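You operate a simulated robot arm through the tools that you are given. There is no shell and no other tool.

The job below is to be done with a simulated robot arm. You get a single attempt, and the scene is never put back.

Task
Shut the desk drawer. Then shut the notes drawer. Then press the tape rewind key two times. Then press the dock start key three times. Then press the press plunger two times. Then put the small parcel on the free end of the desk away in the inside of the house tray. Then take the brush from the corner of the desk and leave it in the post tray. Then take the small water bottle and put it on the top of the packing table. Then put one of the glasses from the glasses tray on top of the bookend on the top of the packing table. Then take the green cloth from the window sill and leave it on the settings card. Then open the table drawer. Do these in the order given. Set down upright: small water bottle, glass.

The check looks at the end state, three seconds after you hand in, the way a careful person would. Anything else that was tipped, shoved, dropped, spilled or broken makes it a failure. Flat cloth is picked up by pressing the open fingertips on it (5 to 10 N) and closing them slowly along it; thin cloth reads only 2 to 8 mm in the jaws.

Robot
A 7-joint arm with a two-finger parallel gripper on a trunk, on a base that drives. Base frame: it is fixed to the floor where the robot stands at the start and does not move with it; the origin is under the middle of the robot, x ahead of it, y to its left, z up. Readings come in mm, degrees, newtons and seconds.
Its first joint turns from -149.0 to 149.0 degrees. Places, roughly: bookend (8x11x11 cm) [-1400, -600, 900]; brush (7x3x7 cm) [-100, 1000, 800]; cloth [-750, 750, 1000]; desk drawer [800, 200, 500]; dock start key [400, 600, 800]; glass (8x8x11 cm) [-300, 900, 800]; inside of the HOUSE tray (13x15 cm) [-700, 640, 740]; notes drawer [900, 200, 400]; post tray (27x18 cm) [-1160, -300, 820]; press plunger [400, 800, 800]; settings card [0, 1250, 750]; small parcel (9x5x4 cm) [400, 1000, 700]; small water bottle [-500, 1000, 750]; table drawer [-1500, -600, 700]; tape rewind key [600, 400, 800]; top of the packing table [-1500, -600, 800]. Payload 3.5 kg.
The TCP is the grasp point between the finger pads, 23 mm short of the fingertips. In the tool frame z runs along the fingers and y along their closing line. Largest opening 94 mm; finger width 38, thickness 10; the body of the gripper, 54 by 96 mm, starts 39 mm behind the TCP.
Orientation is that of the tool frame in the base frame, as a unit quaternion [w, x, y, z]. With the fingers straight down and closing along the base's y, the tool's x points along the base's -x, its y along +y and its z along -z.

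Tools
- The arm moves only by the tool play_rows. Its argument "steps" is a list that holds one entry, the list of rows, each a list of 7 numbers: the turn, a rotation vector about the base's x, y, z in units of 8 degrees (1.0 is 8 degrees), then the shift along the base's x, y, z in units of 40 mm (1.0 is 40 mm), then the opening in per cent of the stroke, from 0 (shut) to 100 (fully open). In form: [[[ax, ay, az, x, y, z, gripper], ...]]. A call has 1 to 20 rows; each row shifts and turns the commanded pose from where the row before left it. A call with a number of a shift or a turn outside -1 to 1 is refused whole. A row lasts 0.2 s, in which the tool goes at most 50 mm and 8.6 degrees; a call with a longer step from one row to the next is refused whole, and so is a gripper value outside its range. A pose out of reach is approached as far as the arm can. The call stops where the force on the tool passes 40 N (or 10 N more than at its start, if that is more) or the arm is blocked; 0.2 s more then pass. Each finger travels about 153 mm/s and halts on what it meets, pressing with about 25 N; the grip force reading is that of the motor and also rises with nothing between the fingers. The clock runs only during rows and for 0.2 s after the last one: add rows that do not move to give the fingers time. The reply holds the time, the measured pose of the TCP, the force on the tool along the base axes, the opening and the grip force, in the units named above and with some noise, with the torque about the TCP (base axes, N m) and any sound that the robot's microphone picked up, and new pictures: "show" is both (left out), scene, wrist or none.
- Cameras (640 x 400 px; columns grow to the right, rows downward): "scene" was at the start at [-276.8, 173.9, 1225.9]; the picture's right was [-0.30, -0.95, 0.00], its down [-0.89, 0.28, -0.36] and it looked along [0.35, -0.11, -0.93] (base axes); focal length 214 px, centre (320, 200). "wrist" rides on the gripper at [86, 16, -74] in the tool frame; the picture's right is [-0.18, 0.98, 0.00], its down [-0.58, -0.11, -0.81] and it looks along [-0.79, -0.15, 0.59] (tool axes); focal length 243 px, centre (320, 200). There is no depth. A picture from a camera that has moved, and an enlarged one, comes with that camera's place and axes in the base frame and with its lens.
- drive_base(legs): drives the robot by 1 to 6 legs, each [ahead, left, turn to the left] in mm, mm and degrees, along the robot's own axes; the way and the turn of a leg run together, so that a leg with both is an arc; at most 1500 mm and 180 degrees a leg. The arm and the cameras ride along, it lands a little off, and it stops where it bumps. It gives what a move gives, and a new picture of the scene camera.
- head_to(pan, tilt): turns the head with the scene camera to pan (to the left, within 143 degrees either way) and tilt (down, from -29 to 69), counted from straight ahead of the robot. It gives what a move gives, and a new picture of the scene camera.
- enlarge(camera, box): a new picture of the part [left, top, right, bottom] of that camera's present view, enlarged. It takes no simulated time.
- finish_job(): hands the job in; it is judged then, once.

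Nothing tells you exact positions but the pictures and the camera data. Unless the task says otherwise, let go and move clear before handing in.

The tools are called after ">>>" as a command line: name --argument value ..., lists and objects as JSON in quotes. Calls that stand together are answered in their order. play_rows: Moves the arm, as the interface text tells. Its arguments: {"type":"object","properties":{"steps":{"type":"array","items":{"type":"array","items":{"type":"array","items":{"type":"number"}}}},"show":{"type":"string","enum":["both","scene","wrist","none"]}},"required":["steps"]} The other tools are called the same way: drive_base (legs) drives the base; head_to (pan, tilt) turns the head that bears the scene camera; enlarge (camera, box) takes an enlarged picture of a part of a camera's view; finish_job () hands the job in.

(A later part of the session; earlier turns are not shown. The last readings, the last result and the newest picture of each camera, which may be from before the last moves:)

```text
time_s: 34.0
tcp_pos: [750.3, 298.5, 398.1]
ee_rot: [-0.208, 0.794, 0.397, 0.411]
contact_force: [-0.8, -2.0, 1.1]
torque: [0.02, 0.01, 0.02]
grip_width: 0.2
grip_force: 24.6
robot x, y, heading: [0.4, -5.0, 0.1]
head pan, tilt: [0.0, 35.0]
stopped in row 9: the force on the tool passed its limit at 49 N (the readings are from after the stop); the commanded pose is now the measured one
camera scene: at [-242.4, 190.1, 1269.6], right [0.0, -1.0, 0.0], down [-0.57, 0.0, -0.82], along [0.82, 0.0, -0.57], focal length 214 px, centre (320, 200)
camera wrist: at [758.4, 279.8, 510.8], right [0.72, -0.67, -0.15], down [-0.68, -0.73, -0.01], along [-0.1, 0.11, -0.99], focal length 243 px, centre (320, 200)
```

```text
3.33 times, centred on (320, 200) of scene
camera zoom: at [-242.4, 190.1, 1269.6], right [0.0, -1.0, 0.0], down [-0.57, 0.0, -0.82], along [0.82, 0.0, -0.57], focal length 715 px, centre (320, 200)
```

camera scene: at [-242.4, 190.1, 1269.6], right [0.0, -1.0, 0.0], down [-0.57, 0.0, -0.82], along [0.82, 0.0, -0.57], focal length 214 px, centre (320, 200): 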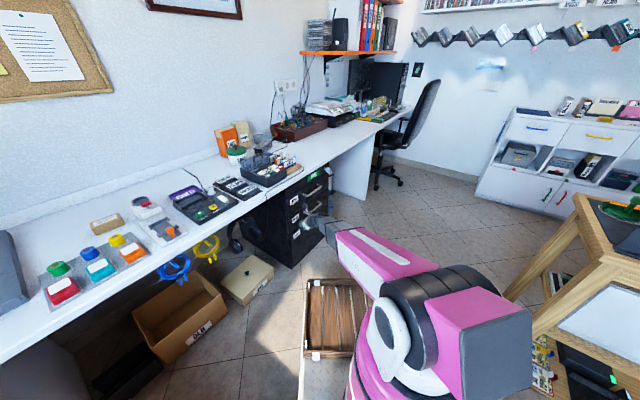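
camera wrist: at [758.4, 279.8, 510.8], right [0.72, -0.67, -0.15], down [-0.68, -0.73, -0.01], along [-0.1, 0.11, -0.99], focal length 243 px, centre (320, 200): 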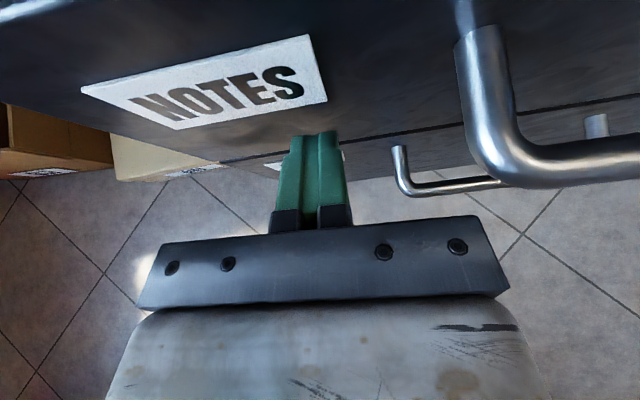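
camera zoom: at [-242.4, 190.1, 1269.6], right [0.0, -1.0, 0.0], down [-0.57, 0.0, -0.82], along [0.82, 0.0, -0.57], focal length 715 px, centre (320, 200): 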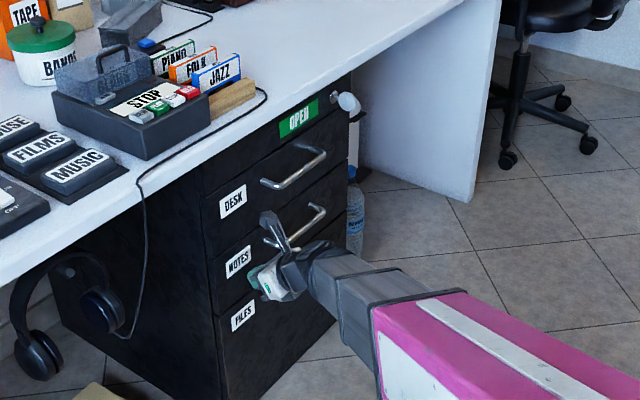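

Both drawers are flush with the pedestal. I back off, rise, and set the tool upright again to go to the tape recorder.

>>> play_rows --steps '[[[0, 0, 0, -0.4, -0.55, 0, 0], [0, 0, 0, -0.565, -0.777, 0, 0], [0, 0, 0, -0.565, -0.777, 0, 0], [0, 0, 0, -0.565, -0.777, 0, 0], [0, 0, 0, -0.565, -0.777, 0, 0], [0, 0, 0, -0.565, -0.777, 0, 0], [0, 0, 0, -0.3, -0.41, 0.5, 0], [0, 0, 0, 0, 0, 1, 0], [0, 0, 0, 0, 0, 1, 0], [0, 0, 0, 0, 0, 1, 0], [0, 0, 0, 0, 0, 1, 0], [-0.79, 0.584, 0, 0, 0, 1, 0], [-0.79, 0.584, 0, 0, 0, 1, 0], [-0.79, 0.584, 0, 0, 0, 1, 0], [-0.79, 0.584, 0, 0, 0, 1, 0], [-0.79, 0.584, 0, 0, 0, 1, 0], [-0.79, 0.584, 0, 0, 0, 1, 0], [-0.79, 0.584, 0, 0, 0, 1, 0], [0, 0, 0, 0, 0, 1, 0], [0, 0, 0, 0, 0, 1, 0]]]'

>>> enlarge --camera "scene" --box '[180, 130, 360, 250]'

```text
time_s: 38.2
tcp_pos: [614.9, 104.7, 935.6]
ee_rot: [0.003, 0.895, 0.447, 0.0]
contact_force: [0.5, 0.1, 0.3]
torque: [0.01, 0.0, 0.0]
grip_width: 0.0
grip_force: 24.6
robot x, y, heading: [-0.2, -4.2, 0.1]
head pan, tilt: [0.0, 35.0]
camera scene: at [-242.4, 190.1, 1269.6], right [0.0, -1.0, 0.0], down [-0.57, 0.0, -0.82], along [0.82, 0.0, -0.57], focal length 214 px, centre (320, 200)
camera wrist: at [679.7, 164.2, 1008.8], right [0.68, -0.74, 0.01], down [-0.44, -0.39, 0.81], along [-0.59, -0.55, -0.59], focal length 243 px, centre (320, 200)
```

scene: 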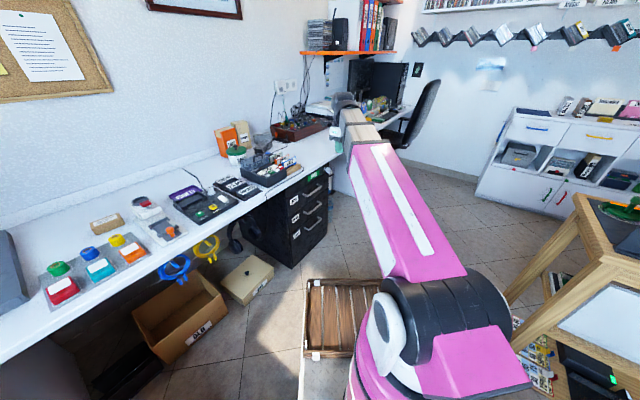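
wrist: 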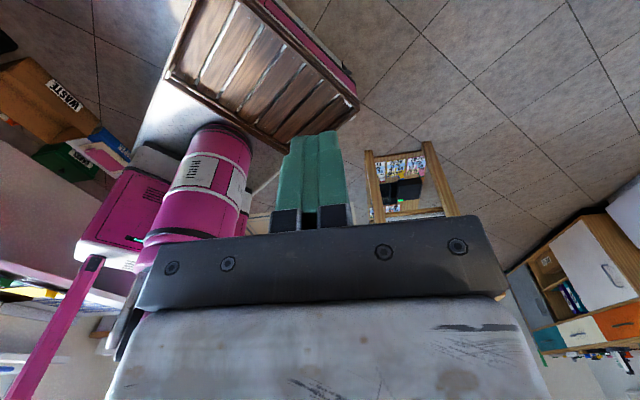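

```text
3.33 times, centred on (270, 190) of scene
camera zoom: at [-242.4, 190.1, 1269.6], right [0.0, -1.0, 0.0], down [-0.57, 0.0, -0.82], along [0.82, 0.0, -0.57], focal length 715 px, centre (487, 233)
```

zoom: 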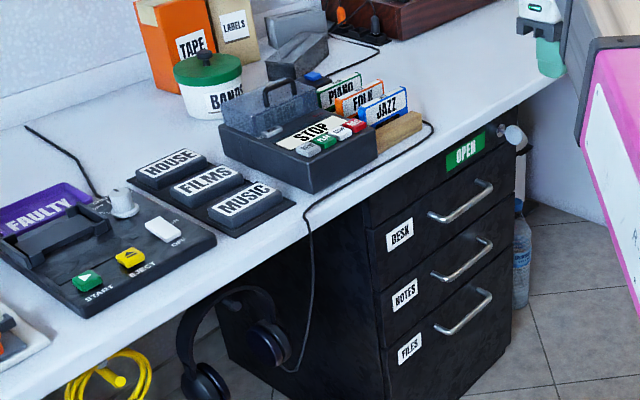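

>>> enlarge --camera "scene" --box '[240, 145, 304, 185]'

>>> enlarge --camera "scene" --box '[80, 175, 240, 275]'

```text
10.00 times, centred on (272, 165) of scene
camera zoom: at [-242.4, 190.1, 1269.6], right [0.0, -1.0, 0.0], down [-0.57, 0.0, -0.82], along [0.82, 0.0, -0.57], focal length 2145 px, centre (800, 550)
```

zoom: 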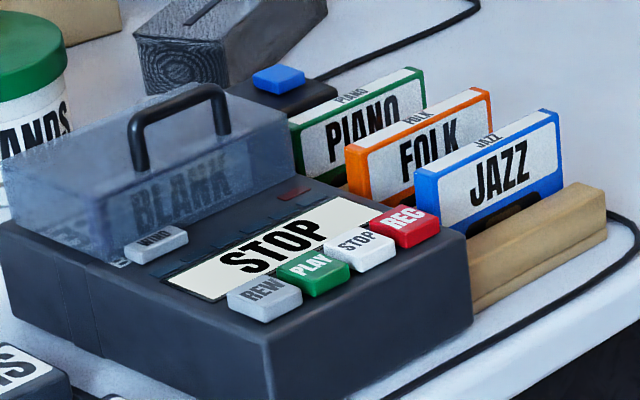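

```text
4.00 times, centred on (160, 225) of scene
camera zoom: at [-242.4, 190.1, 1269.6], right [0.0, -1.0, 0.0], down [-0.57, 0.0, -0.82], along [0.82, 0.0, -0.57], focal length 858 px, centre (960, 100)
```

zoom: 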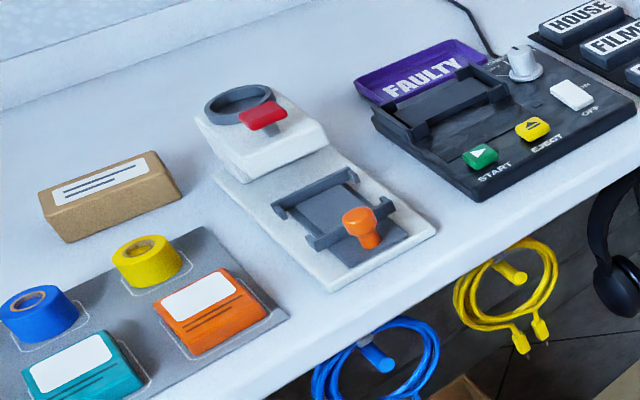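

I can read the recorder's keys: REW is the grey one at about (639, 437, 797). I'll bring the closed fingers, slightly tilted, above it and check with the cameras.

>>> play_rows --steps '[[[0.631, -0.459, 0, 0.07, 0.945, 0, 0], [0.631, -0.459, 0, 0.07, 0.945, 0, 0], [0.631, -0.459, 0, 0.07, 0.945, 0, 0], [0.631, -0.459, 0, 0.07, 0.945, 0, 0], [0, 0, 0, 0.07, 0.945, 0, 0], [0, 0, 0, 0.07, 0.945, 0, 0], [0, 0, 0, 0.07, 0.945, 0, 0], [0, 0, 0, 0.07, 0.945, 0, 0], [0, 0, 0, 0.07, 0.945, 0, 0], [0, 0, 0, 0, 0, 0, 0]]]'

>>> enlarge --camera "wrist" --box '[220, 40, 420, 165]'

>>> enlarge --camera "scene" --box '[230, 120, 310, 190]'

```text
time_s: 40.4
tcp_pos: [634.9, 443.9, 937.0]
ee_rot: [-0.097, 0.873, 0.437, 0.192]
contact_force: [-0.2, -0.6, 0.2]
torque: [-0.02, -0.04, 0.02]
grip_width: 0.2
grip_force: 25.1
robot x, y, heading: [4.3, -1.0, -0.3]
head pan, tilt: [0.0, 35.0]
camera scene: at [-242.4, 190.1, 1269.6], right [0.0, -1.0, 0.0], down [-0.57, 0.0, -0.82], along [0.82, 0.0, -0.57], focal length 214 px, centre (320, 200)
camera wrist: at [677.2, 472.5, 1040.6], right [0.69, -0.72, -0.08], down [-0.61, -0.63, 0.49], along [-0.4, -0.29, -0.87], focal length 243 px, centre (320, 200)
```

scene: 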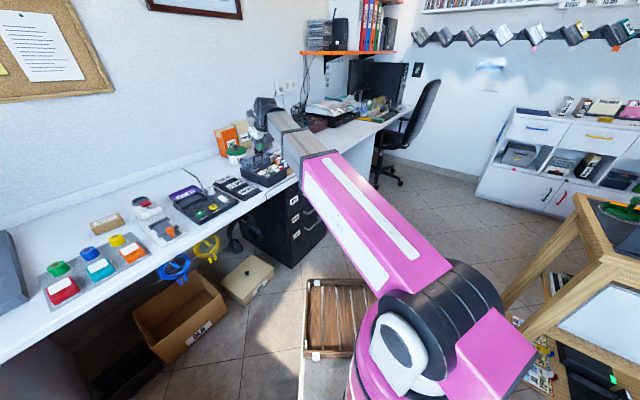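
wrist: 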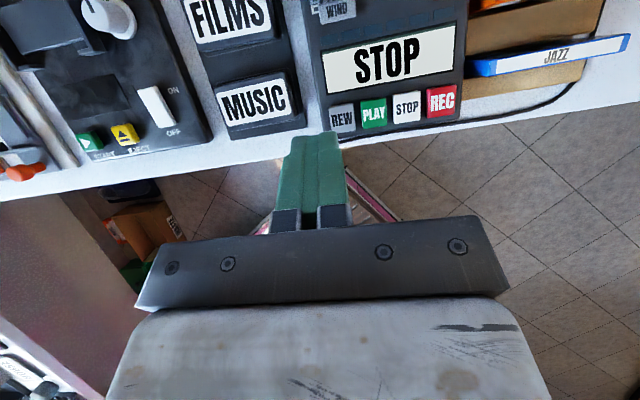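

```text
3.20 times, centred on (320, 102) of wrist
camera zoom: at [677.2, 472.5, 1040.6], right [0.69, -0.72, -0.08], down [-0.61, -0.63, 0.49], along [-0.4, -0.29, -0.87], focal length 776 px, centre (320, 512)
```

zoom: 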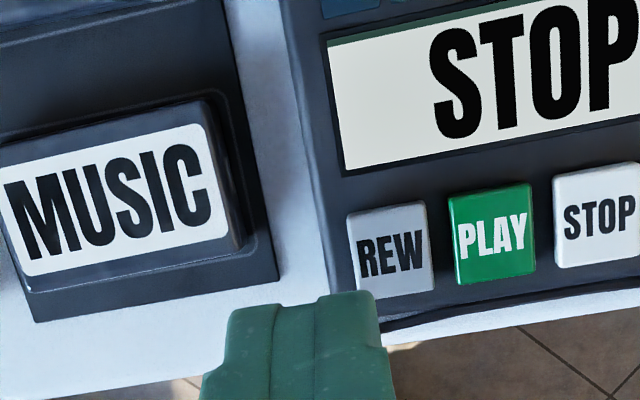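

```text
5.71 times, centred on (270, 155) of scene
camera zoom: at [-242.4, 190.1, 1269.6], right [0.0, -1.0, 0.0], down [-0.57, 0.0, -0.82], along [0.82, 0.0, -0.57], focal length 1226 px, centre (606, 457)
```

zoom: 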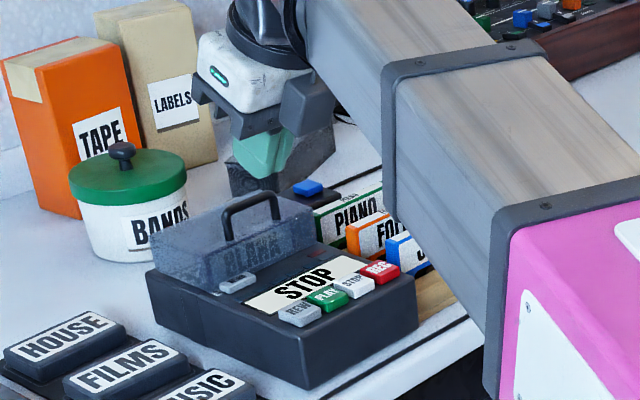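

>>> play_rows --steps '[[[0, 0, 0, 0.2, 0.02, -0.6, 0], [0, 0, 0, 0.2, 0.02, -0.6, 0], [0, 0, 0, 0, 0, -0.6, 0], [0, 0, 0, 0, 0, -0.4, 0], [0, 0, 0, 0, 0, 0, 0]]]'

>>> enlarge --camera "wrist" --box '[220, 40, 420, 165]'

>>> enlarge --camera "scene" --box '[230, 120, 310, 190]'

```text
time_s: 41.6
tcp_pos: [653.4, 445.3, 851.1]
ee_rot: [-0.097, 0.874, 0.437, 0.192]
contact_force: [0.3, 0.1, -0.4]
torque: [-0.02, -0.01, -0.02]
grip_width: 0.0
grip_force: 24.8
robot x, y, heading: [-1.8, -0.8, -0.0]
head pan, tilt: [0.0, 35.0]
camera scene: at [-242.4, 190.2, 1269.6], right [0.0, -1.0, 0.0], down [-0.57, 0.0, -0.82], along [0.82, 0.0, -0.57], focal length 214 px, centre (320, 200)
camera wrist: at [694.2, 473.2, 953.6], right [0.69, -0.72, -0.08], down [-0.61, -0.63, 0.49], along [-0.4, -0.29, -0.87], focal length 243 px, centre (320, 200)
```

scene: 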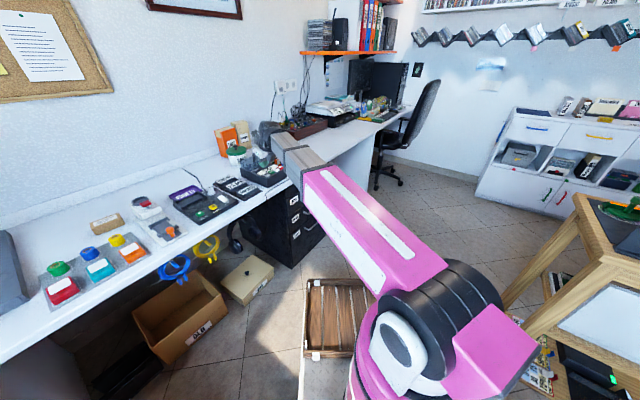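
wrist: 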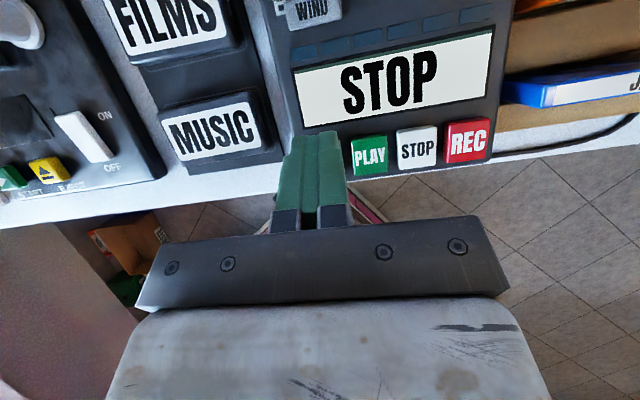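

```text
3.20 times, centred on (320, 102) of wrist
camera zoom: at [694.2, 473.2, 953.6], right [0.69, -0.72, -0.08], down [-0.61, -0.63, 0.49], along [-0.4, -0.29, -0.87], focal length 776 px, centre (320, 512)
```

zoom: 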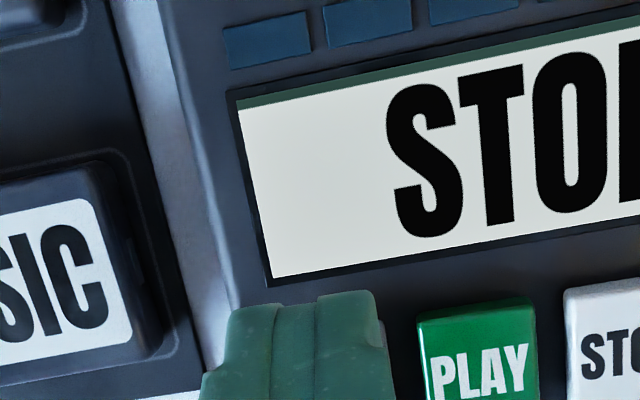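

```text
5.71 times, centred on (270, 155) of scene
camera zoom: at [-242.4, 190.2, 1269.6], right [0.0, -1.0, 0.0], down [-0.57, 0.0, -0.82], along [0.82, 0.0, -0.57], focal length 1226 px, centre (606, 457)
```

zoom: 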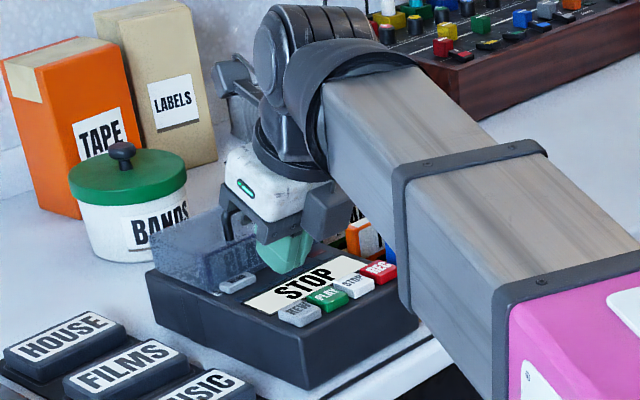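

>>> play_rows --steps '[[[0, 0, 0, -0.13, 0, -0.2, 0], [0, 0, 0, 0, 0, -0.15, 0], [0, 0, 0, 0, 0, -0.1, 0], [0, 0, 0, 0, 0, -0.05, 0], [0, 0, 0, 0, 0, 0, 0]]]' --show "wrist"

>>> enlarge --camera "scene" --box '[240, 145, 304, 185]'

```text
time_s: 42.8
tcp_pos: [646.6, 446.6, 830.1]
ee_rot: [-0.097, 0.873, 0.437, 0.192]
contact_force: [-0.2, 0.2, 0.1]
torque: [0.02, 0.02, 0.02]
grip_width: 0.0
grip_force: 24.9
robot x, y, heading: [-1.5, 1.4, -0.0]
head pan, tilt: [0.0, 35.0]
camera wrist: at [688.8, 474.3, 933.0], right [0.69, -0.72, -0.08], down [-0.61, -0.63, 0.49], along [-0.4, -0.29, -0.87], focal length 243 px, centre (320, 200)
```

wrist: 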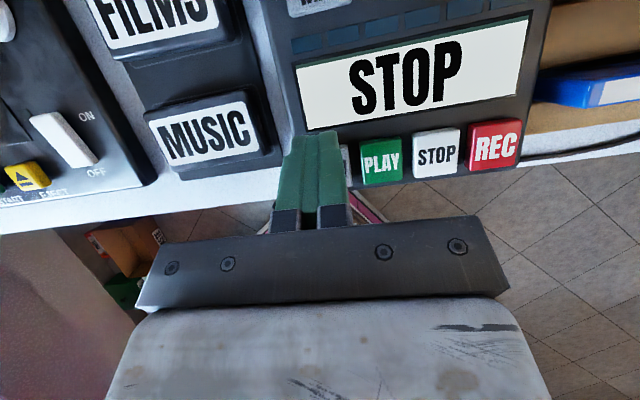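

```text
10.00 times, centred on (272, 165) of scene
camera zoom: at [-242.4, 190.2, 1269.6], right [0.0, -1.0, 0.0], down [-0.57, 0.0, -0.82], along [0.82, 0.0, -0.57], focal length 2145 px, centre (800, 550)
```

zoom: 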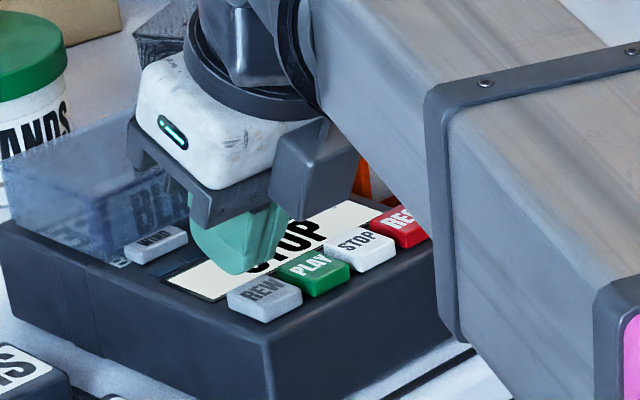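

>>> play_rows --steps '[[[0, 0, 0, -0.06, -0.08, -0.05, 0], [0, 0, 0, 0, 0, -0.05, 0], [0, 0, 0, 0, 0, -0.05, 0], [0, 0, 0, 0, 0, 0, 0]]]' --show "wrist"

>>> enlarge --camera "scene" --box '[240, 145, 304, 185]'

```text
time_s: 43.8
tcp_pos: [643.3, 442.1, 824.9]
ee_rot: [-0.097, 0.874, 0.437, 0.192]
contact_force: [0.4, 0.5, 0.1]
torque: [0.02, -0.01, 0.02]
grip_width: 0.0
grip_force: 24.4
robot x, y, heading: [0.7, -2.5, -0.1]
head pan, tilt: [0.0, 35.0]
camera wrist: at [686.3, 470.9, 927.8], right [0.69, -0.72, -0.08], down [-0.61, -0.63, 0.49], along [-0.4, -0.29, -0.87], focal length 243 px, centre (320, 200)
```

wrist: 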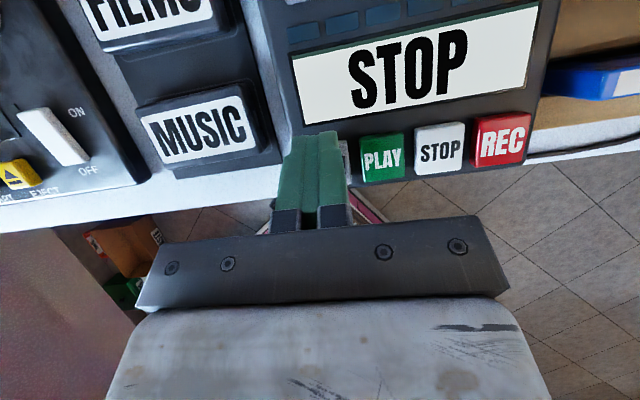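

```text
10.00 times, centred on (272, 165) of scene
camera zoom: at [-242.4, 190.2, 1269.6], right [0.0, -1.0, 0.0], down [-0.57, 0.0, -0.82], along [0.82, 0.0, -0.57], focal length 2145 px, centre (800, 550)
```

zoom: 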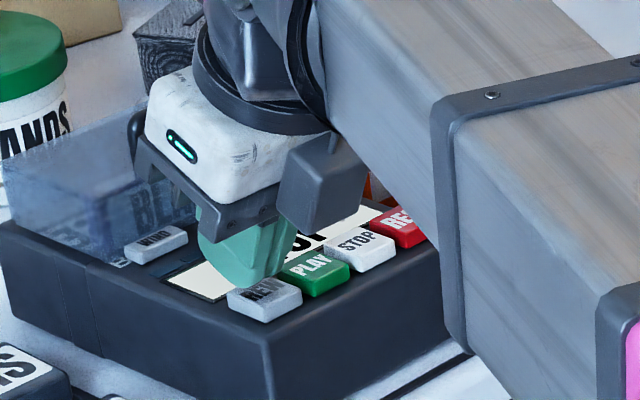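

>>> play_rows --steps '[[[0, 0, 0, -0.02, -0.03, -0.04, 0], [0, 0, 0, -0.02, -0.03, -0.04, 0], [0, 0, 0, 0, 0, -0.04, 0]]]' --show "none"

>>> play_rows --steps '[[[0, 0, 0, 0, 0, -0.04, 0], [0, 0, 0, 0, 0, -0.04, 0]]]' --show "none"

>>> enlarge --camera "scene" --box '[240, 145, 304, 185]'

```text
time_s: 44.6
tcp_pos: [644.3, 440.3, 819.9]
ee_rot: [-0.096, 0.874, 0.436, 0.192]
contact_force: [-1.8, 4.0, 6.4]
torque: [0.07, 0.11, 0.0]
grip_width: 0.3
grip_force: 25.2
robot x, y, heading: [-1.1, -5.6, -0.0]
head pan, tilt: [0.0, 35.0]
heard: click
```

```text
time_s: 45.2
tcp_pos: [644.4, 440.6, 817.6]
ee_rot: [-0.095, 0.874, 0.436, 0.193]
contact_force: [0.0, -2.0, 19.4]
torque: [-0.11, 0.06, 0.02]
grip_width: 0.0
grip_force: 25.1
robot x, y, heading: [1.0, -3.4, -0.1]
head pan, tilt: [0.0, 35.0]
```

```text
10.00 times, centred on (272, 165) of scene
camera zoom: at [-242.7, 189.9, 1269.6], right [0.0, -1.0, 0.0], down [-0.57, 0.0, -0.82], along [0.82, 0.0, -0.57], focal length 2145 px, centre (800, 550)
```

zoom: 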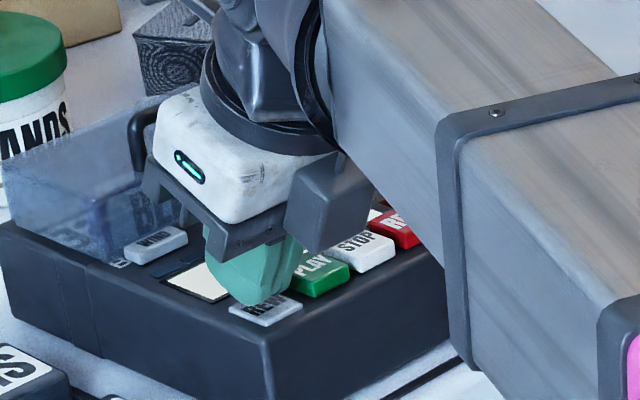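

Click heard and the REW key is down. I release it fully and press a second time.

>>> play_rows --steps '[[[0, 0, 0, 0, 0, 0.1, 0], [0, 0, 0, 0, 0, 0.1, 0], [0, 0, 0, 0, 0, 0.1, 0], [0, 0, 0, 0, 0, 0, 0]]]' --show "wrist"

>>> enlarge --camera "scene" --box '[240, 145, 304, 185]'

```text
time_s: 46.2
tcp_pos: [642.0, 440.0, 827.7]
ee_rot: [-0.096, 0.874, 0.436, 0.191]
contact_force: [0.5, 0.3, -0.7]
torque: [0.01, -0.02, 0.0]
grip_width: 0.0
grip_force: 25.2
robot x, y, heading: [-3.8, -0.7, -0.3]
head pan, tilt: [0.0, 35.0]
camera wrist: at [683.9, 468.6, 930.2], right [0.69, -0.72, -0.08], down [-0.61, -0.63, 0.49], along [-0.4, -0.29, -0.87], focal length 243 px, centre (320, 200)
```

wrist: 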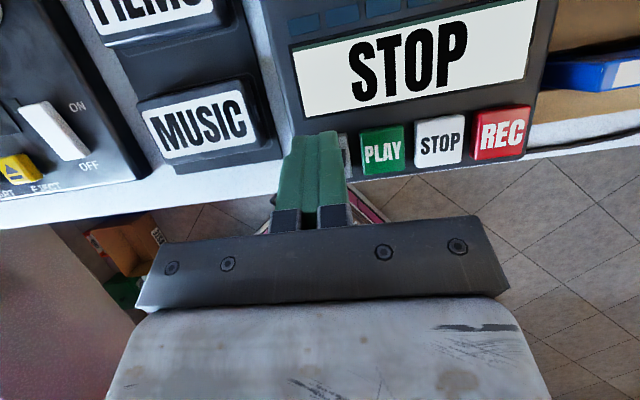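

```text
10.00 times, centred on (272, 165) of scene
camera zoom: at [-242.4, 190.2, 1269.6], right [0.0, -1.0, 0.0], down [-0.57, 0.0, -0.82], along [0.82, 0.0, -0.57], focal length 2145 px, centre (800, 550)
```

zoom: 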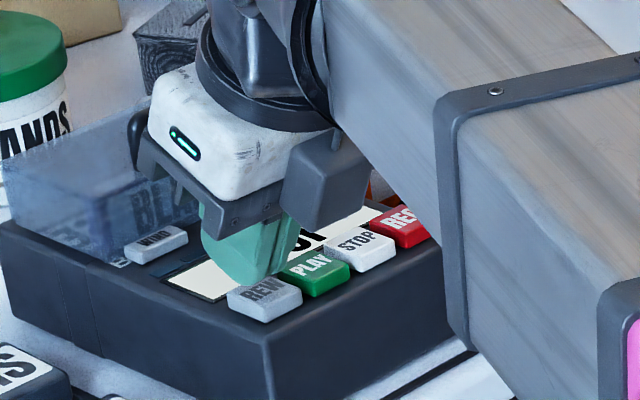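

>>> play_rows --steps '[[[0, 0, 0, 0, 0, -0.08, 0], [0, 0, 0, 0, 0, -0.06, 0], [0, 0, 0, 0, 0, -0.06, 0], [0, 0, 0, 0, 0, -0.04, 0]]]' --show "none"

>>> enlarge --camera "scene" --box '[240, 145, 304, 185]'

```text
time_s: 47.2
tcp_pos: [643.2, 441.0, 819.1]
ee_rot: [-0.097, 0.874, 0.436, 0.193]
contact_force: [-2.5, -1.8, 7.9]
torque: [-0.1, 0.08, -0.02]
grip_width: 0.1
grip_force: 24.7
robot x, y, heading: [0.1, -1.1, -0.3]
head pan, tilt: [0.0, 35.0]
heard: click
```

```text
10.00 times, centred on (272, 165) of scene
camera zoom: at [-242.6, 190.0, 1269.6], right [0.0, -1.0, 0.0], down [-0.57, 0.0, -0.82], along [0.82, 0.0, -0.57], focal length 2145 px, centre (800, 550)
```

zoom: 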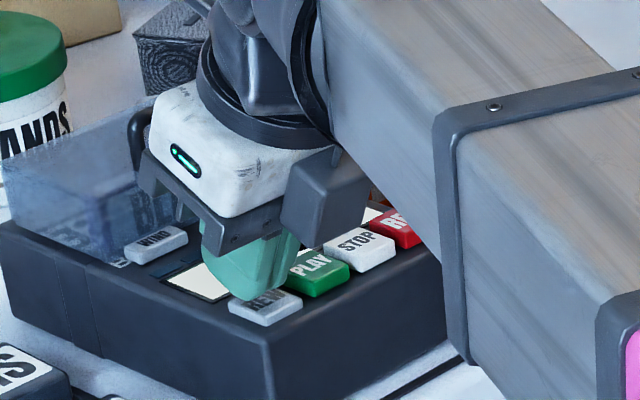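

Second click. I lift off and go over to the dock's green START key at about (390, 643, 761).

>>> play_rows --steps '[[[0, 0, 0, 0, 0, 0.3, 0], [0, 0, 0, 0, 0, 0.8, 0], [0, 0, 0, 0, 0, 0.9, 0], [0, 0, 0, 0, 0, 0.6, 0], [0, 0, 0, -0.775, 0.65, 0, 0], [0, 0, 0, -0.775, 0.65, 0, 0], [0, 0, 0, -0.775, 0.65, 0, 0], [0, 0, 0, -0.775, 0.65, 0, 0], [0, 0, 0, -0.775, 0.65, -0.3, 0], [0, 0, 0, -0.775, 0.65, -0.3, 0], [0, 0, 0, -0.775, 0.65, -0.3, 0], [0, 0, 0, -0.775, 0.65, -0.3, 0], [0, 0, 0, 0, 0, 0, 0]]]'

>>> enlarge --camera "scene" --box '[150, 170, 270, 245]'

>>> enlarge --camera "wrist" --box '[220, 40, 420, 165]'

```text
time_s: 50.0
tcp_pos: [454.9, 595.6, 868.4]
ee_rot: [-0.104, 0.863, 0.457, 0.19]
contact_force: [-0.2, -0.4, 0.1]
torque: [0.01, 0.02, 0.0]
grip_width: 0.0
grip_force: 25.1
out of reach, approached as far as the arm can: row 10, 11, 12
robot x, y, heading: [0.7, -0.7, -0.1]
head pan, tilt: [0.0, 35.0]
camera scene: at [-242.4, 190.2, 1269.6], right [0.0, -1.0, 0.0], down [-0.57, 0.0, -0.82], along [0.82, 0.0, -0.57], focal length 214 px, centre (320, 200)
camera wrist: at [495.5, 624.4, 972.4], right [0.72, -0.69, -0.08], down [-0.58, -0.66, 0.49], along [-0.39, -0.3, -0.87], focal length 243 px, centre (320, 200)
```

scene: 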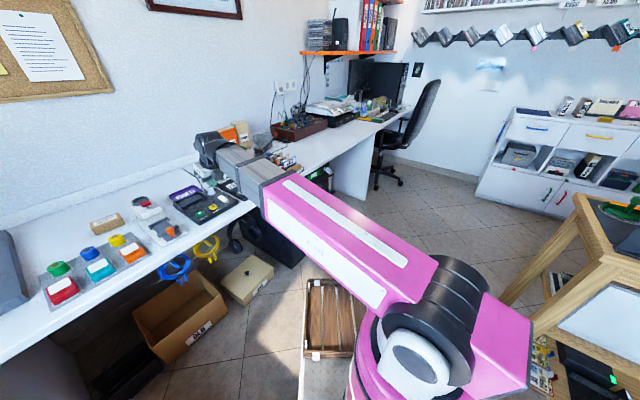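
wrist: 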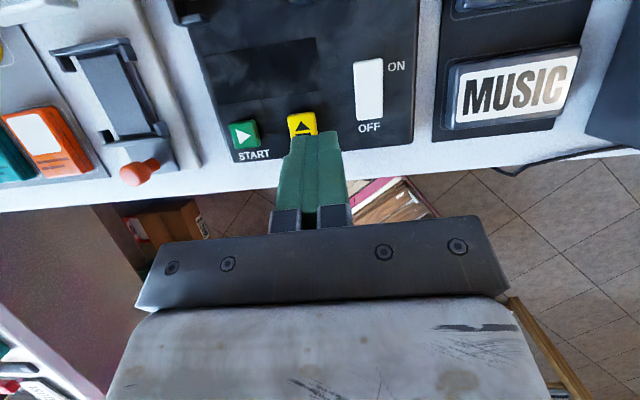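

```text
5.33 times, centred on (210, 208) of scene
camera zoom: at [-242.4, 190.2, 1269.6], right [0.0, -1.0, 0.0], down [-0.57, 0.0, -0.82], along [0.82, 0.0, -0.57], focal length 1144 px, centre (907, 160)
```

zoom: 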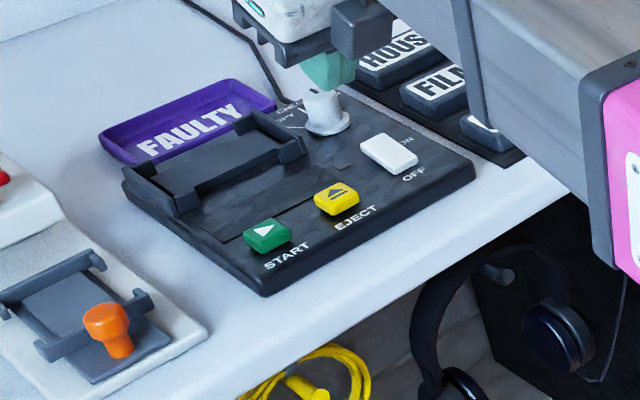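

```text
3.20 times, centred on (320, 102) of wrist
camera zoom: at [495.5, 624.4, 972.4], right [0.72, -0.69, -0.08], down [-0.58, -0.66, 0.49], along [-0.39, -0.3, -0.87], focal length 776 px, centre (320, 512)
```

zoom: 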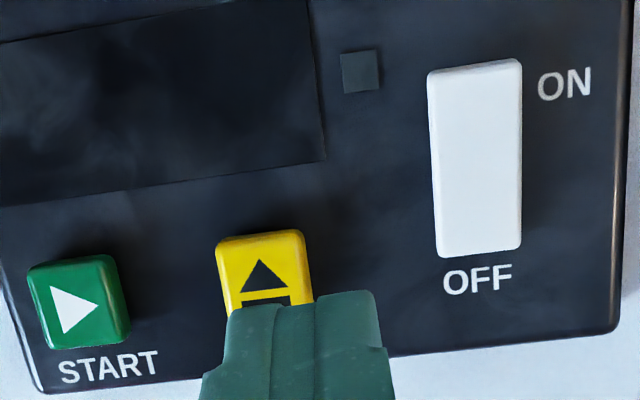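

The tilted pose runs out of joint range here, so I'll set the tool upright and turn it a quarter before moving over START.

>>> play_rows --steps '[[[-0.631, 0.459, 0, 0, 0, 0.3, 0], [-0.631, 0.459, 0, 0, 0, 0.3, 0], [-0.631, 0.459, 0, 0, 0, 0.3, 0], [-0.631, 0.459, 0, 0, 0, 0, 0], [0, 0, 0.95, 0, 0, 0, 0], [0, 0, 0.95, 0, 0, 0, 0], [0, 0, 0.95, 0, 0, 0, 0], [0, 0, 0.95, -0.2, 0.15, 0, 0], [0, 0, 0.95, -0.2, 0.15, 0, 0], [0, 0, 0.95, -0.2, 0.15, 0, 0], [0, 0, 0.95, -0.2, 0.15, 0, 0], [0, 0, 0.95, -0.2, 0.15, 0, 0], [0, 0, 0.95, -0.2, 0.15, 0, 0], [0, 0, 0.95, -0.2, 0.15, 0, 0], [0, 0, 0.95, -0.2, 0.15, 0, 0], [0, 0, 0, 0, 0, 0, 0]]]'

>>> enlarge --camera "wrist" --box '[220, 40, 420, 165]'

```text
time_s: 53.4
tcp_pos: [420.9, 616.7, 902.7]
ee_rot: [0.002, 0.367, 0.93, 0.002]
contact_force: [0.4, -0.6, 0.2]
torque: [0.0, 0.0, 0.0]
grip_width: 0.0
grip_force: 24.8
out of reach, approached as far as the arm can: row 1, 2, 3
robot x, y, heading: [-1.5, -3.4, -0.1]
head pan, tilt: [0.0, 35.0]
camera scene: at [-242.4, 190.2, 1269.6], right [0.0, -1.0, 0.0], down [-0.57, 0.0, -0.82], along [0.82, 0.0, -0.57], focal length 214 px, centre (320, 200)
camera wrist: at [369.3, 687.7, 976.9], right [0.81, 0.59, 0.01], down [0.35, -0.48, 0.81], along [0.48, -0.65, -0.59], focal length 243 px, centre (320, 200)
```

scene: 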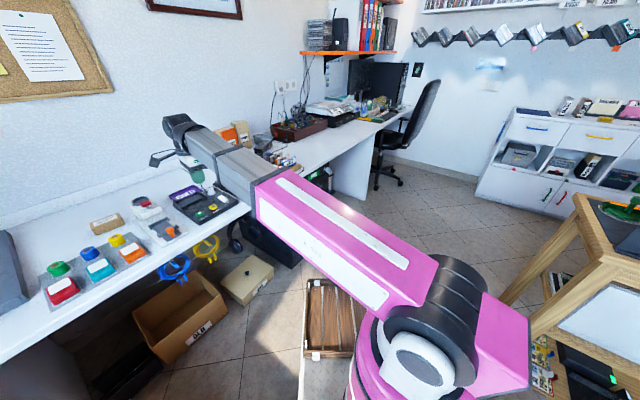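
wrist: 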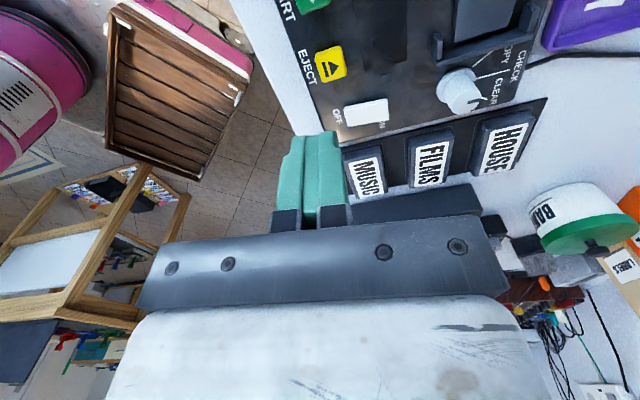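

```text
3.20 times, centred on (320, 102) of wrist
camera zoom: at [369.3, 687.7, 976.9], right [0.81, 0.59, 0.01], down [0.35, -0.48, 0.81], along [0.48, -0.65, -0.59], focal length 776 px, centre (320, 512)
```

zoom: 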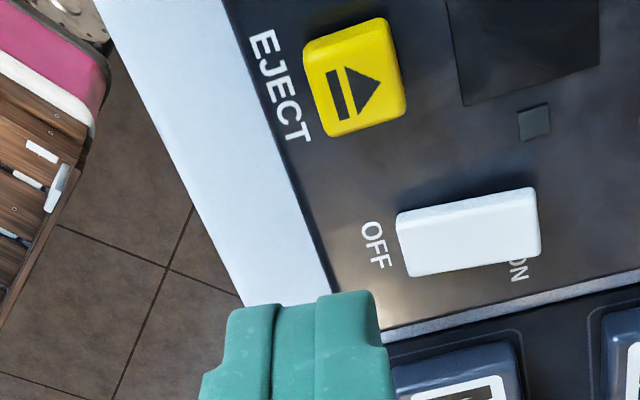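

>>> play_rows --steps '[[[0, 0, 0, -0.34, 0.34, -0.3, 0], [0, 0, 0, -0.34, 0.34, -0.5, 0], [0, 0, 0, 0, 0, -0.7, 0], [0, 0, 0, 0, 0, -0.5, 0], [0, 0, 0, 0, 0, -0.3, 0], [0, 0, 0, 0, 0, 0, 0]]]'

>>> enlarge --camera "wrist" --box '[220, 40, 420, 165]'

>>> enlarge --camera "scene" --box '[160, 180, 240, 230]'

```text
time_s: 54.8
tcp_pos: [394.8, 644.0, 814.2]
ee_rot: [0.003, 0.368, 0.93, 0.002]
contact_force: [-0.1, 0.5, -0.6]
torque: [0.01, 0.0, -0.03]
grip_width: 0.1
grip_force: 25.0
robot x, y, heading: [-4.2, -1.1, -0.1]
head pan, tilt: [0.0, 35.0]
camera scene: at [-242.4, 190.2, 1269.6], right [0.0, -1.0, 0.0], down [-0.57, 0.0, -0.82], along [0.82, 0.0, -0.57], focal length 214 px, centre (320, 200)
camera wrist: at [342.6, 714.7, 887.0], right [0.81, 0.59, 0.01], down [0.34, -0.48, 0.81], along [0.48, -0.65, -0.59], focal length 243 px, centre (320, 200)
```

scene: 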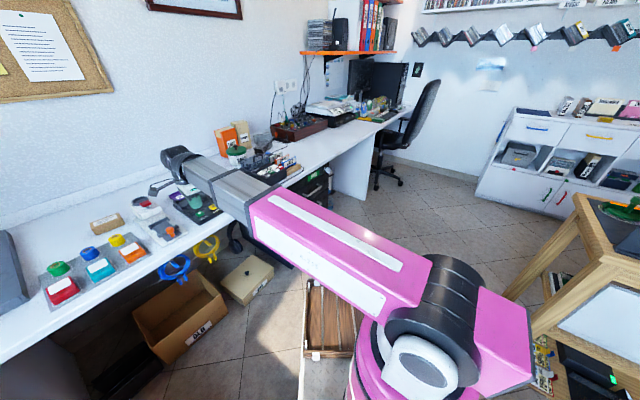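
wrist: 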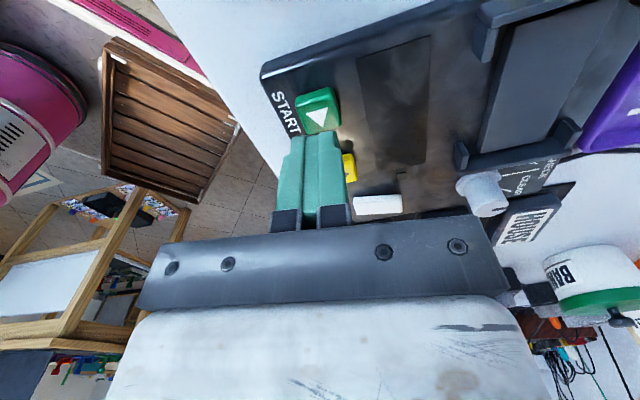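

```text
3.20 times, centred on (320, 102) of wrist
camera zoom: at [342.6, 714.7, 887.0], right [0.81, 0.59, 0.01], down [0.34, -0.48, 0.81], along [0.48, -0.65, -0.59], focal length 776 px, centre (320, 512)
```

zoom: 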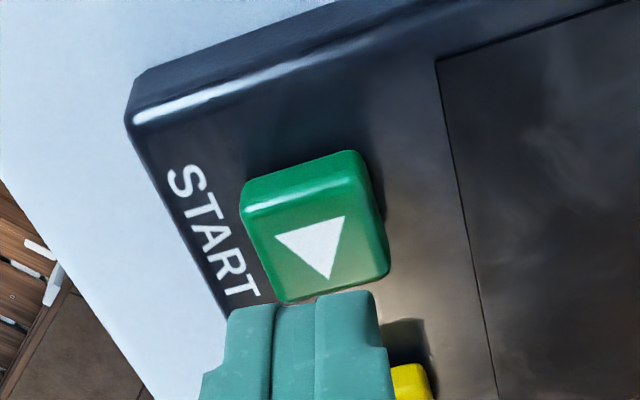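

```text
8.00 times, centred on (200, 205) of scene
camera zoom: at [-242.4, 190.2, 1269.6], right [0.0, -1.0, 0.0], down [-0.57, 0.0, -0.82], along [0.82, 0.0, -0.57], focal length 1716 px, centre (1280, 160)
```

zoom: 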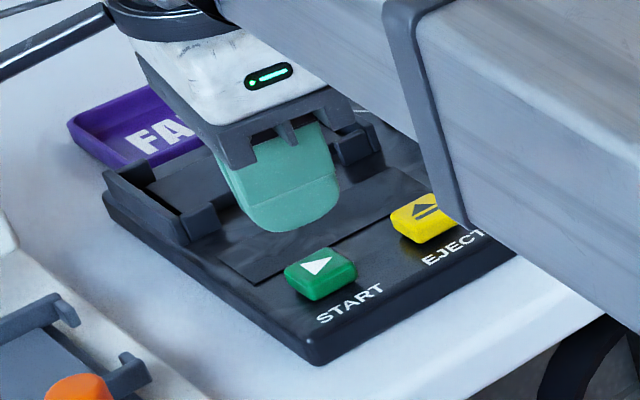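

>>> play_rows --steps '[[[0, 0, 0, 0.03, 0.07, -0.2, 0], [0, 0, 0, 0, 0, -0.15, 0], [0, 0, 0, 0, 0, -0.1, 0], [0, 0, 0, 0, 0, 0, 0]]]' --show "none"

>>> enlarge --camera "scene" --box '[160, 180, 240, 230]'

>>> enlarge --camera "wrist" --box '[220, 40, 420, 165]'

```text
time_s: 55.8
tcp_pos: [397.6, 646.8, 793.6]
ee_rot: [0.003, 0.368, 0.93, 0.002]
contact_force: [-0.3, 0.0, 0.7]
torque: [0.01, -0.01, 0.04]
grip_width: 0.0
grip_force: 25.2
robot x, y, heading: [-2.0, 3.0, 0.0]
head pan, tilt: [0.0, 35.0]
```

```text
8.00 times, centred on (200, 205) of scene
camera zoom: at [-242.4, 190.2, 1269.6], right [0.0, -1.0, 0.0], down [-0.57, 0.0, -0.82], along [0.82, 0.0, -0.57], focal length 1716 px, centre (1280, 160)
```

zoom: 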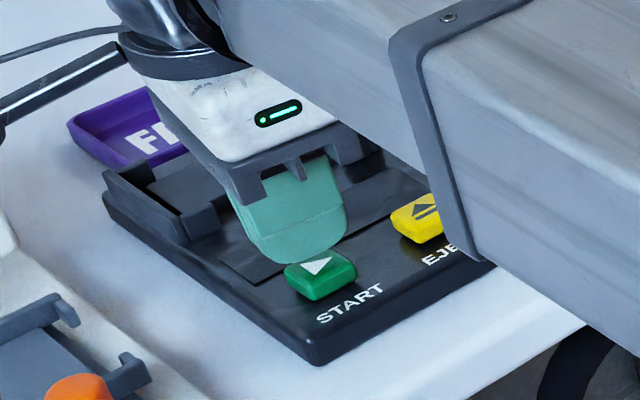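

```text
3.20 times, centred on (320, 102) of wrist
camera zoom: at [344.2, 717.9, 867.5], right [0.81, 0.59, 0.01], down [0.34, -0.48, 0.81], along [0.48, -0.65, -0.59], focal length 776 px, centre (320, 512)
```

zoom: 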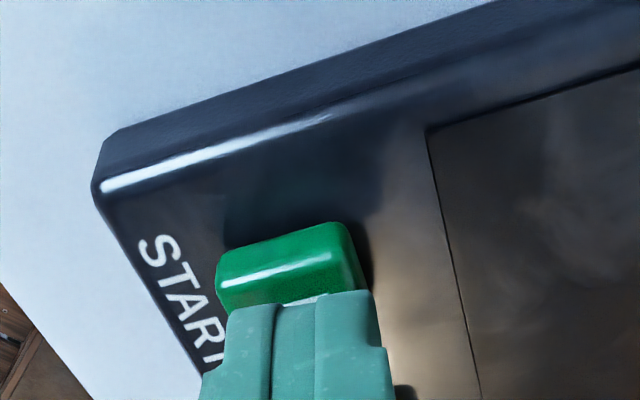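

>>> play_rows --steps '[[[0, 0, 0, -0.03, -0.1, -0.05, 0], [0, 0, 0, 0, 0, -0.05, 0], [0, 0, 0, 0, 0, -0.04, 0]]]' --show "none"

>>> play_rows --steps '[[[0, 0, 0, 0, 0, -0.04, 0], [0, 0, 0, 0, 0, -0.04, 0]]]' --show "none"

>>> enlarge --camera "scene" --box '[160, 180, 240, 230]'

```text
time_s: 56.6
tcp_pos: [393.7, 643.9, 790.0]
ee_rot: [0.003, 0.369, 0.929, 0.002]
contact_force: [-0.3, -0.1, -0.1]
torque: [-0.02, -0.01, 0.0]
grip_width: 0.0
grip_force: 25.0
robot x, y, heading: [1.2, 2.6, -0.3]
head pan, tilt: [0.0, 35.0]
```

```text
time_s: 57.2
tcp_pos: [395.0, 643.3, 784.4]
ee_rot: [0.002, 0.368, 0.93, 0.001]
contact_force: [0.7, -0.2, 0.2]
torque: [-0.01, 0.01, 0.01]
grip_width: 0.1
grip_force: 25.3
robot x, y, heading: [-0.7, -4.4, -0.2]
head pan, tilt: [0.0, 35.0]
```

```text
8.00 times, centred on (200, 205) of scene
camera zoom: at [-242.4, 190.2, 1269.6], right [0.0, -1.0, 0.0], down [-0.57, 0.0, -0.82], along [0.82, 0.0, -0.57], focal length 1716 px, centre (1280, 160)
```

zoom: 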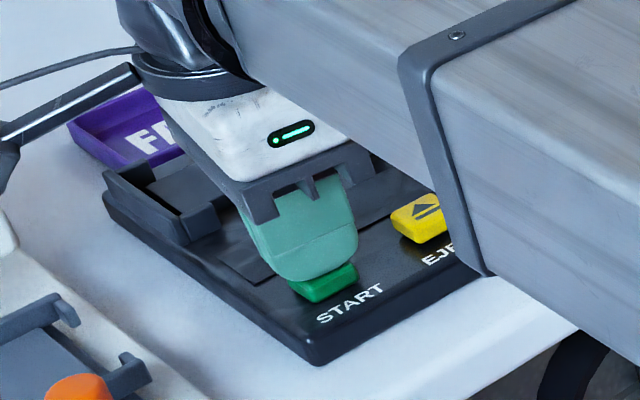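

>>> play_rows --steps '[[[0, 0, 0, 0, 0, -0.04, 0], [0, 0, 0, 0, 0, -0.04, 0]]]' --show "none"

>>> play_rows --steps '[[[0, 0, 0, 0, 0, -0.04, 0], [0, 0, 0, 0, 0, -0.04, 0]]]' --show "none"

>>> enlarge --camera "scene" --box '[160, 180, 240, 230]'

```text
time_s: 57.8
tcp_pos: [394.5, 643.3, 781.4]
ee_rot: [0.002, 0.368, 0.93, 0.002]
contact_force: [0.1, 1.4, 2.0]
torque: [0.04, -0.02, -0.04]
grip_width: 0.0
grip_force: 25.2
robot x, y, heading: [-4.3, 0.3, -0.2]
head pan, tilt: [0.0, 35.0]
heard: click
```

```text
time_s: 58.4
tcp_pos: [395.4, 643.8, 779.3]
ee_rot: [0.002, 0.368, 0.93, 0.002]
contact_force: [-3.5, 6.7, 12.8]
torque: [0.16, 0.09, -0.02]
grip_width: 0.0
grip_force: 25.3
robot x, y, heading: [-2.9, -0.3, -0.1]
head pan, tilt: [0.0, 35.0]
```

```text
8.00 times, centred on (200, 205) of scene
camera zoom: at [-242.7, 190.1, 1269.6], right [0.0, -1.0, 0.0], down [-0.57, 0.0, -0.82], along [0.82, 0.0, -0.57], focal length 1716 px, centre (1280, 160)
```

zoom: 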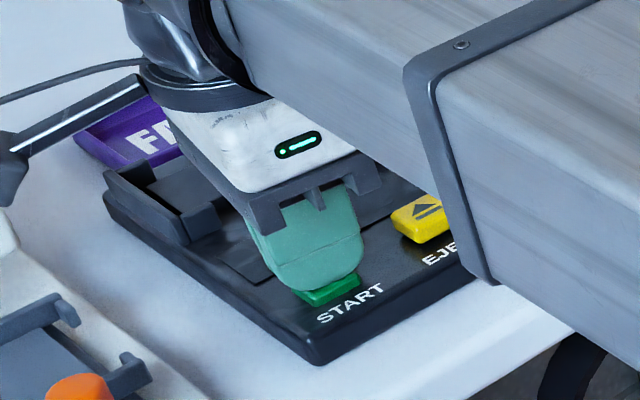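

First click. I release and press two more times, confirming each click.

>>> play_rows --steps '[[[0, 0, 0, 0, 0, 0.12, 0], [0, 0, 0, 0, 0, 0.12, 0], [0, 0, 0, 0, 0, 0.06, 0], [0, 0, 0, 0, 0, 0, 0]]]' --show "none"

>>> enlarge --camera "scene" --box '[160, 180, 240, 230]'

>>> play_rows --steps '[[[0, 0, 0, 0, 0, -0.12, 0], [0, 0, 0, 0, 0, -0.08, 0], [0, 0, 0, 0, 0, -0.08, 0]]]' --show "none"

```text
time_s: 59.4
tcp_pos: [394.4, 642.4, 791.1]
ee_rot: [0.002, 0.368, 0.93, 0.001]
contact_force: [-0.2, 1.0, 0.2]
torque: [-0.03, 0.02, 0.0]
grip_width: 0.0
grip_force: 24.9
robot x, y, heading: [0.6, -1.5, -0.3]
head pan, tilt: [0.0, 35.0]
```

```text
8.00 times, centred on (200, 205) of scene
camera zoom: at [-242.3, 190.2, 1269.6], right [0.0, -1.0, 0.0], down [-0.57, 0.0, -0.82], along [0.82, 0.0, -0.57], focal length 1716 px, centre (1280, 160)
```

zoom: 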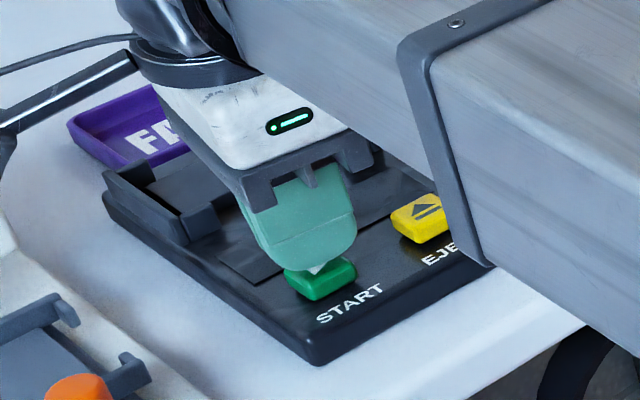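

```text
time_s: 60.2
tcp_pos: [395.2, 642.1, 780.5]
ee_rot: [0.003, 0.367, 0.93, 0.002]
contact_force: [-3.8, -0.8, 6.1]
torque: [0.01, 0.13, -0.01]
grip_width: 0.0
grip_force: 24.9
robot x, y, heading: [-0.9, -1.0, -0.1]
head pan, tilt: [0.0, 35.0]
heard: click
```

>>> play_rows --steps '[[[0, 0, 0, 0, 0, 0.12, 0], [0, 0, 0, 0, 0, 0.12, 0], [0, 0, 0, 0, 0, 0.04, 0], [0, 0, 0, 0, 0, 0, 0]]]' --show "none"

>>> play_rows --steps '[[[0, 0, 0, 0, 0, -0.12, 0], [0, 0, 0, 0, 0, -0.08, 0], [0, 0, 0, 0, 0, -0.08, 0]]]' --show "none"

```text
time_s: 61.2
tcp_pos: [393.4, 643.1, 789.8]
ee_rot: [0.002, 0.368, 0.93, 0.002]
contact_force: [0.2, 0.2, 0.6]
torque: [0.01, 0.01, -0.01]
grip_width: 0.1
grip_force: 25.7
robot x, y, heading: [2.0, -1.3, 0.2]
head pan, tilt: [0.0, 35.0]
```

```text
time_s: 62.0
tcp_pos: [393.8, 642.0, 780.9]
ee_rot: [0.002, 0.368, 0.93, 0.001]
contact_force: [-1.6, -0.8, 1.9]
torque: [-0.01, 0.06, 0.0]
grip_width: 0.0
grip_force: 24.9
robot x, y, heading: [1.6, -0.3, -0.1]
head pan, tilt: [0.0, 35.0]
heard: click
```

Three clicks. Now I lift off and study the press device closely to identify its plunger.

>>> play_rows --steps '[[[0, 0, 0, 0, 0, 0.3, 0], [0, 0, 0, 0, 0, 0.8, 0], [0, 0, 0, 0, 0, 1, 0], [0, 0, 0, 0, 0, 1, 0], [0, 0, 0, 0, 0, 0, 0]]]' --show "scene"

>>> enlarge --camera "scene" --box '[120, 185, 190, 250]'

```text
time_s: 63.2
tcp_pos: [392.5, 642.8, 903.8]
ee_rot: [0.002, 0.368, 0.93, 0.001]
contact_force: [0.0, -0.7, 0.4]
torque: [0.01, 0.01, 0.01]
grip_width: 0.1
grip_force: 25.1
robot x, y, heading: [-0.9, -0.8, -0.4]
head pan, tilt: [0.0, 35.0]
camera scene: at [-242.4, 190.2, 1269.6], right [0.0, -1.0, 0.0], down [-0.57, 0.0, -0.82], along [0.82, 0.0, -0.57], focal length 214 px, centre (320, 200)
```

scene: 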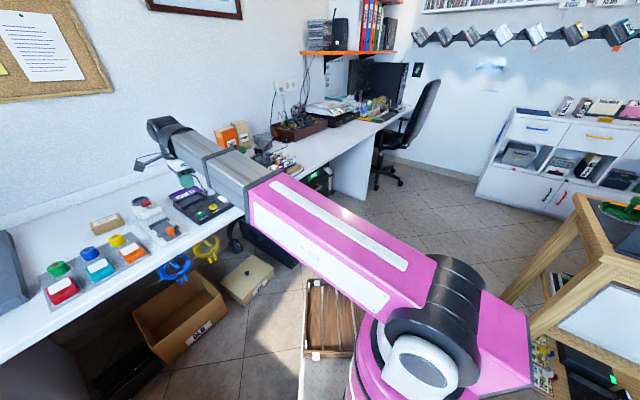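

```text
6.15 times, centred on (155, 218) of scene
camera zoom: at [-242.4, 190.2, 1269.6], right [0.0, -1.0, 0.0], down [-0.57, 0.0, -0.82], along [0.82, 0.0, -0.57], focal length 1320 px, centre (1335, 92)
```

zoom: 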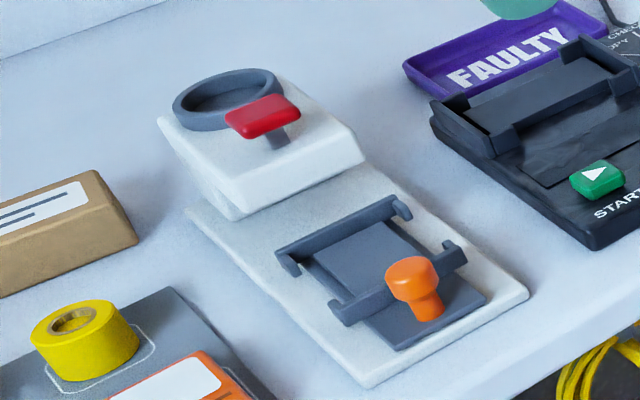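

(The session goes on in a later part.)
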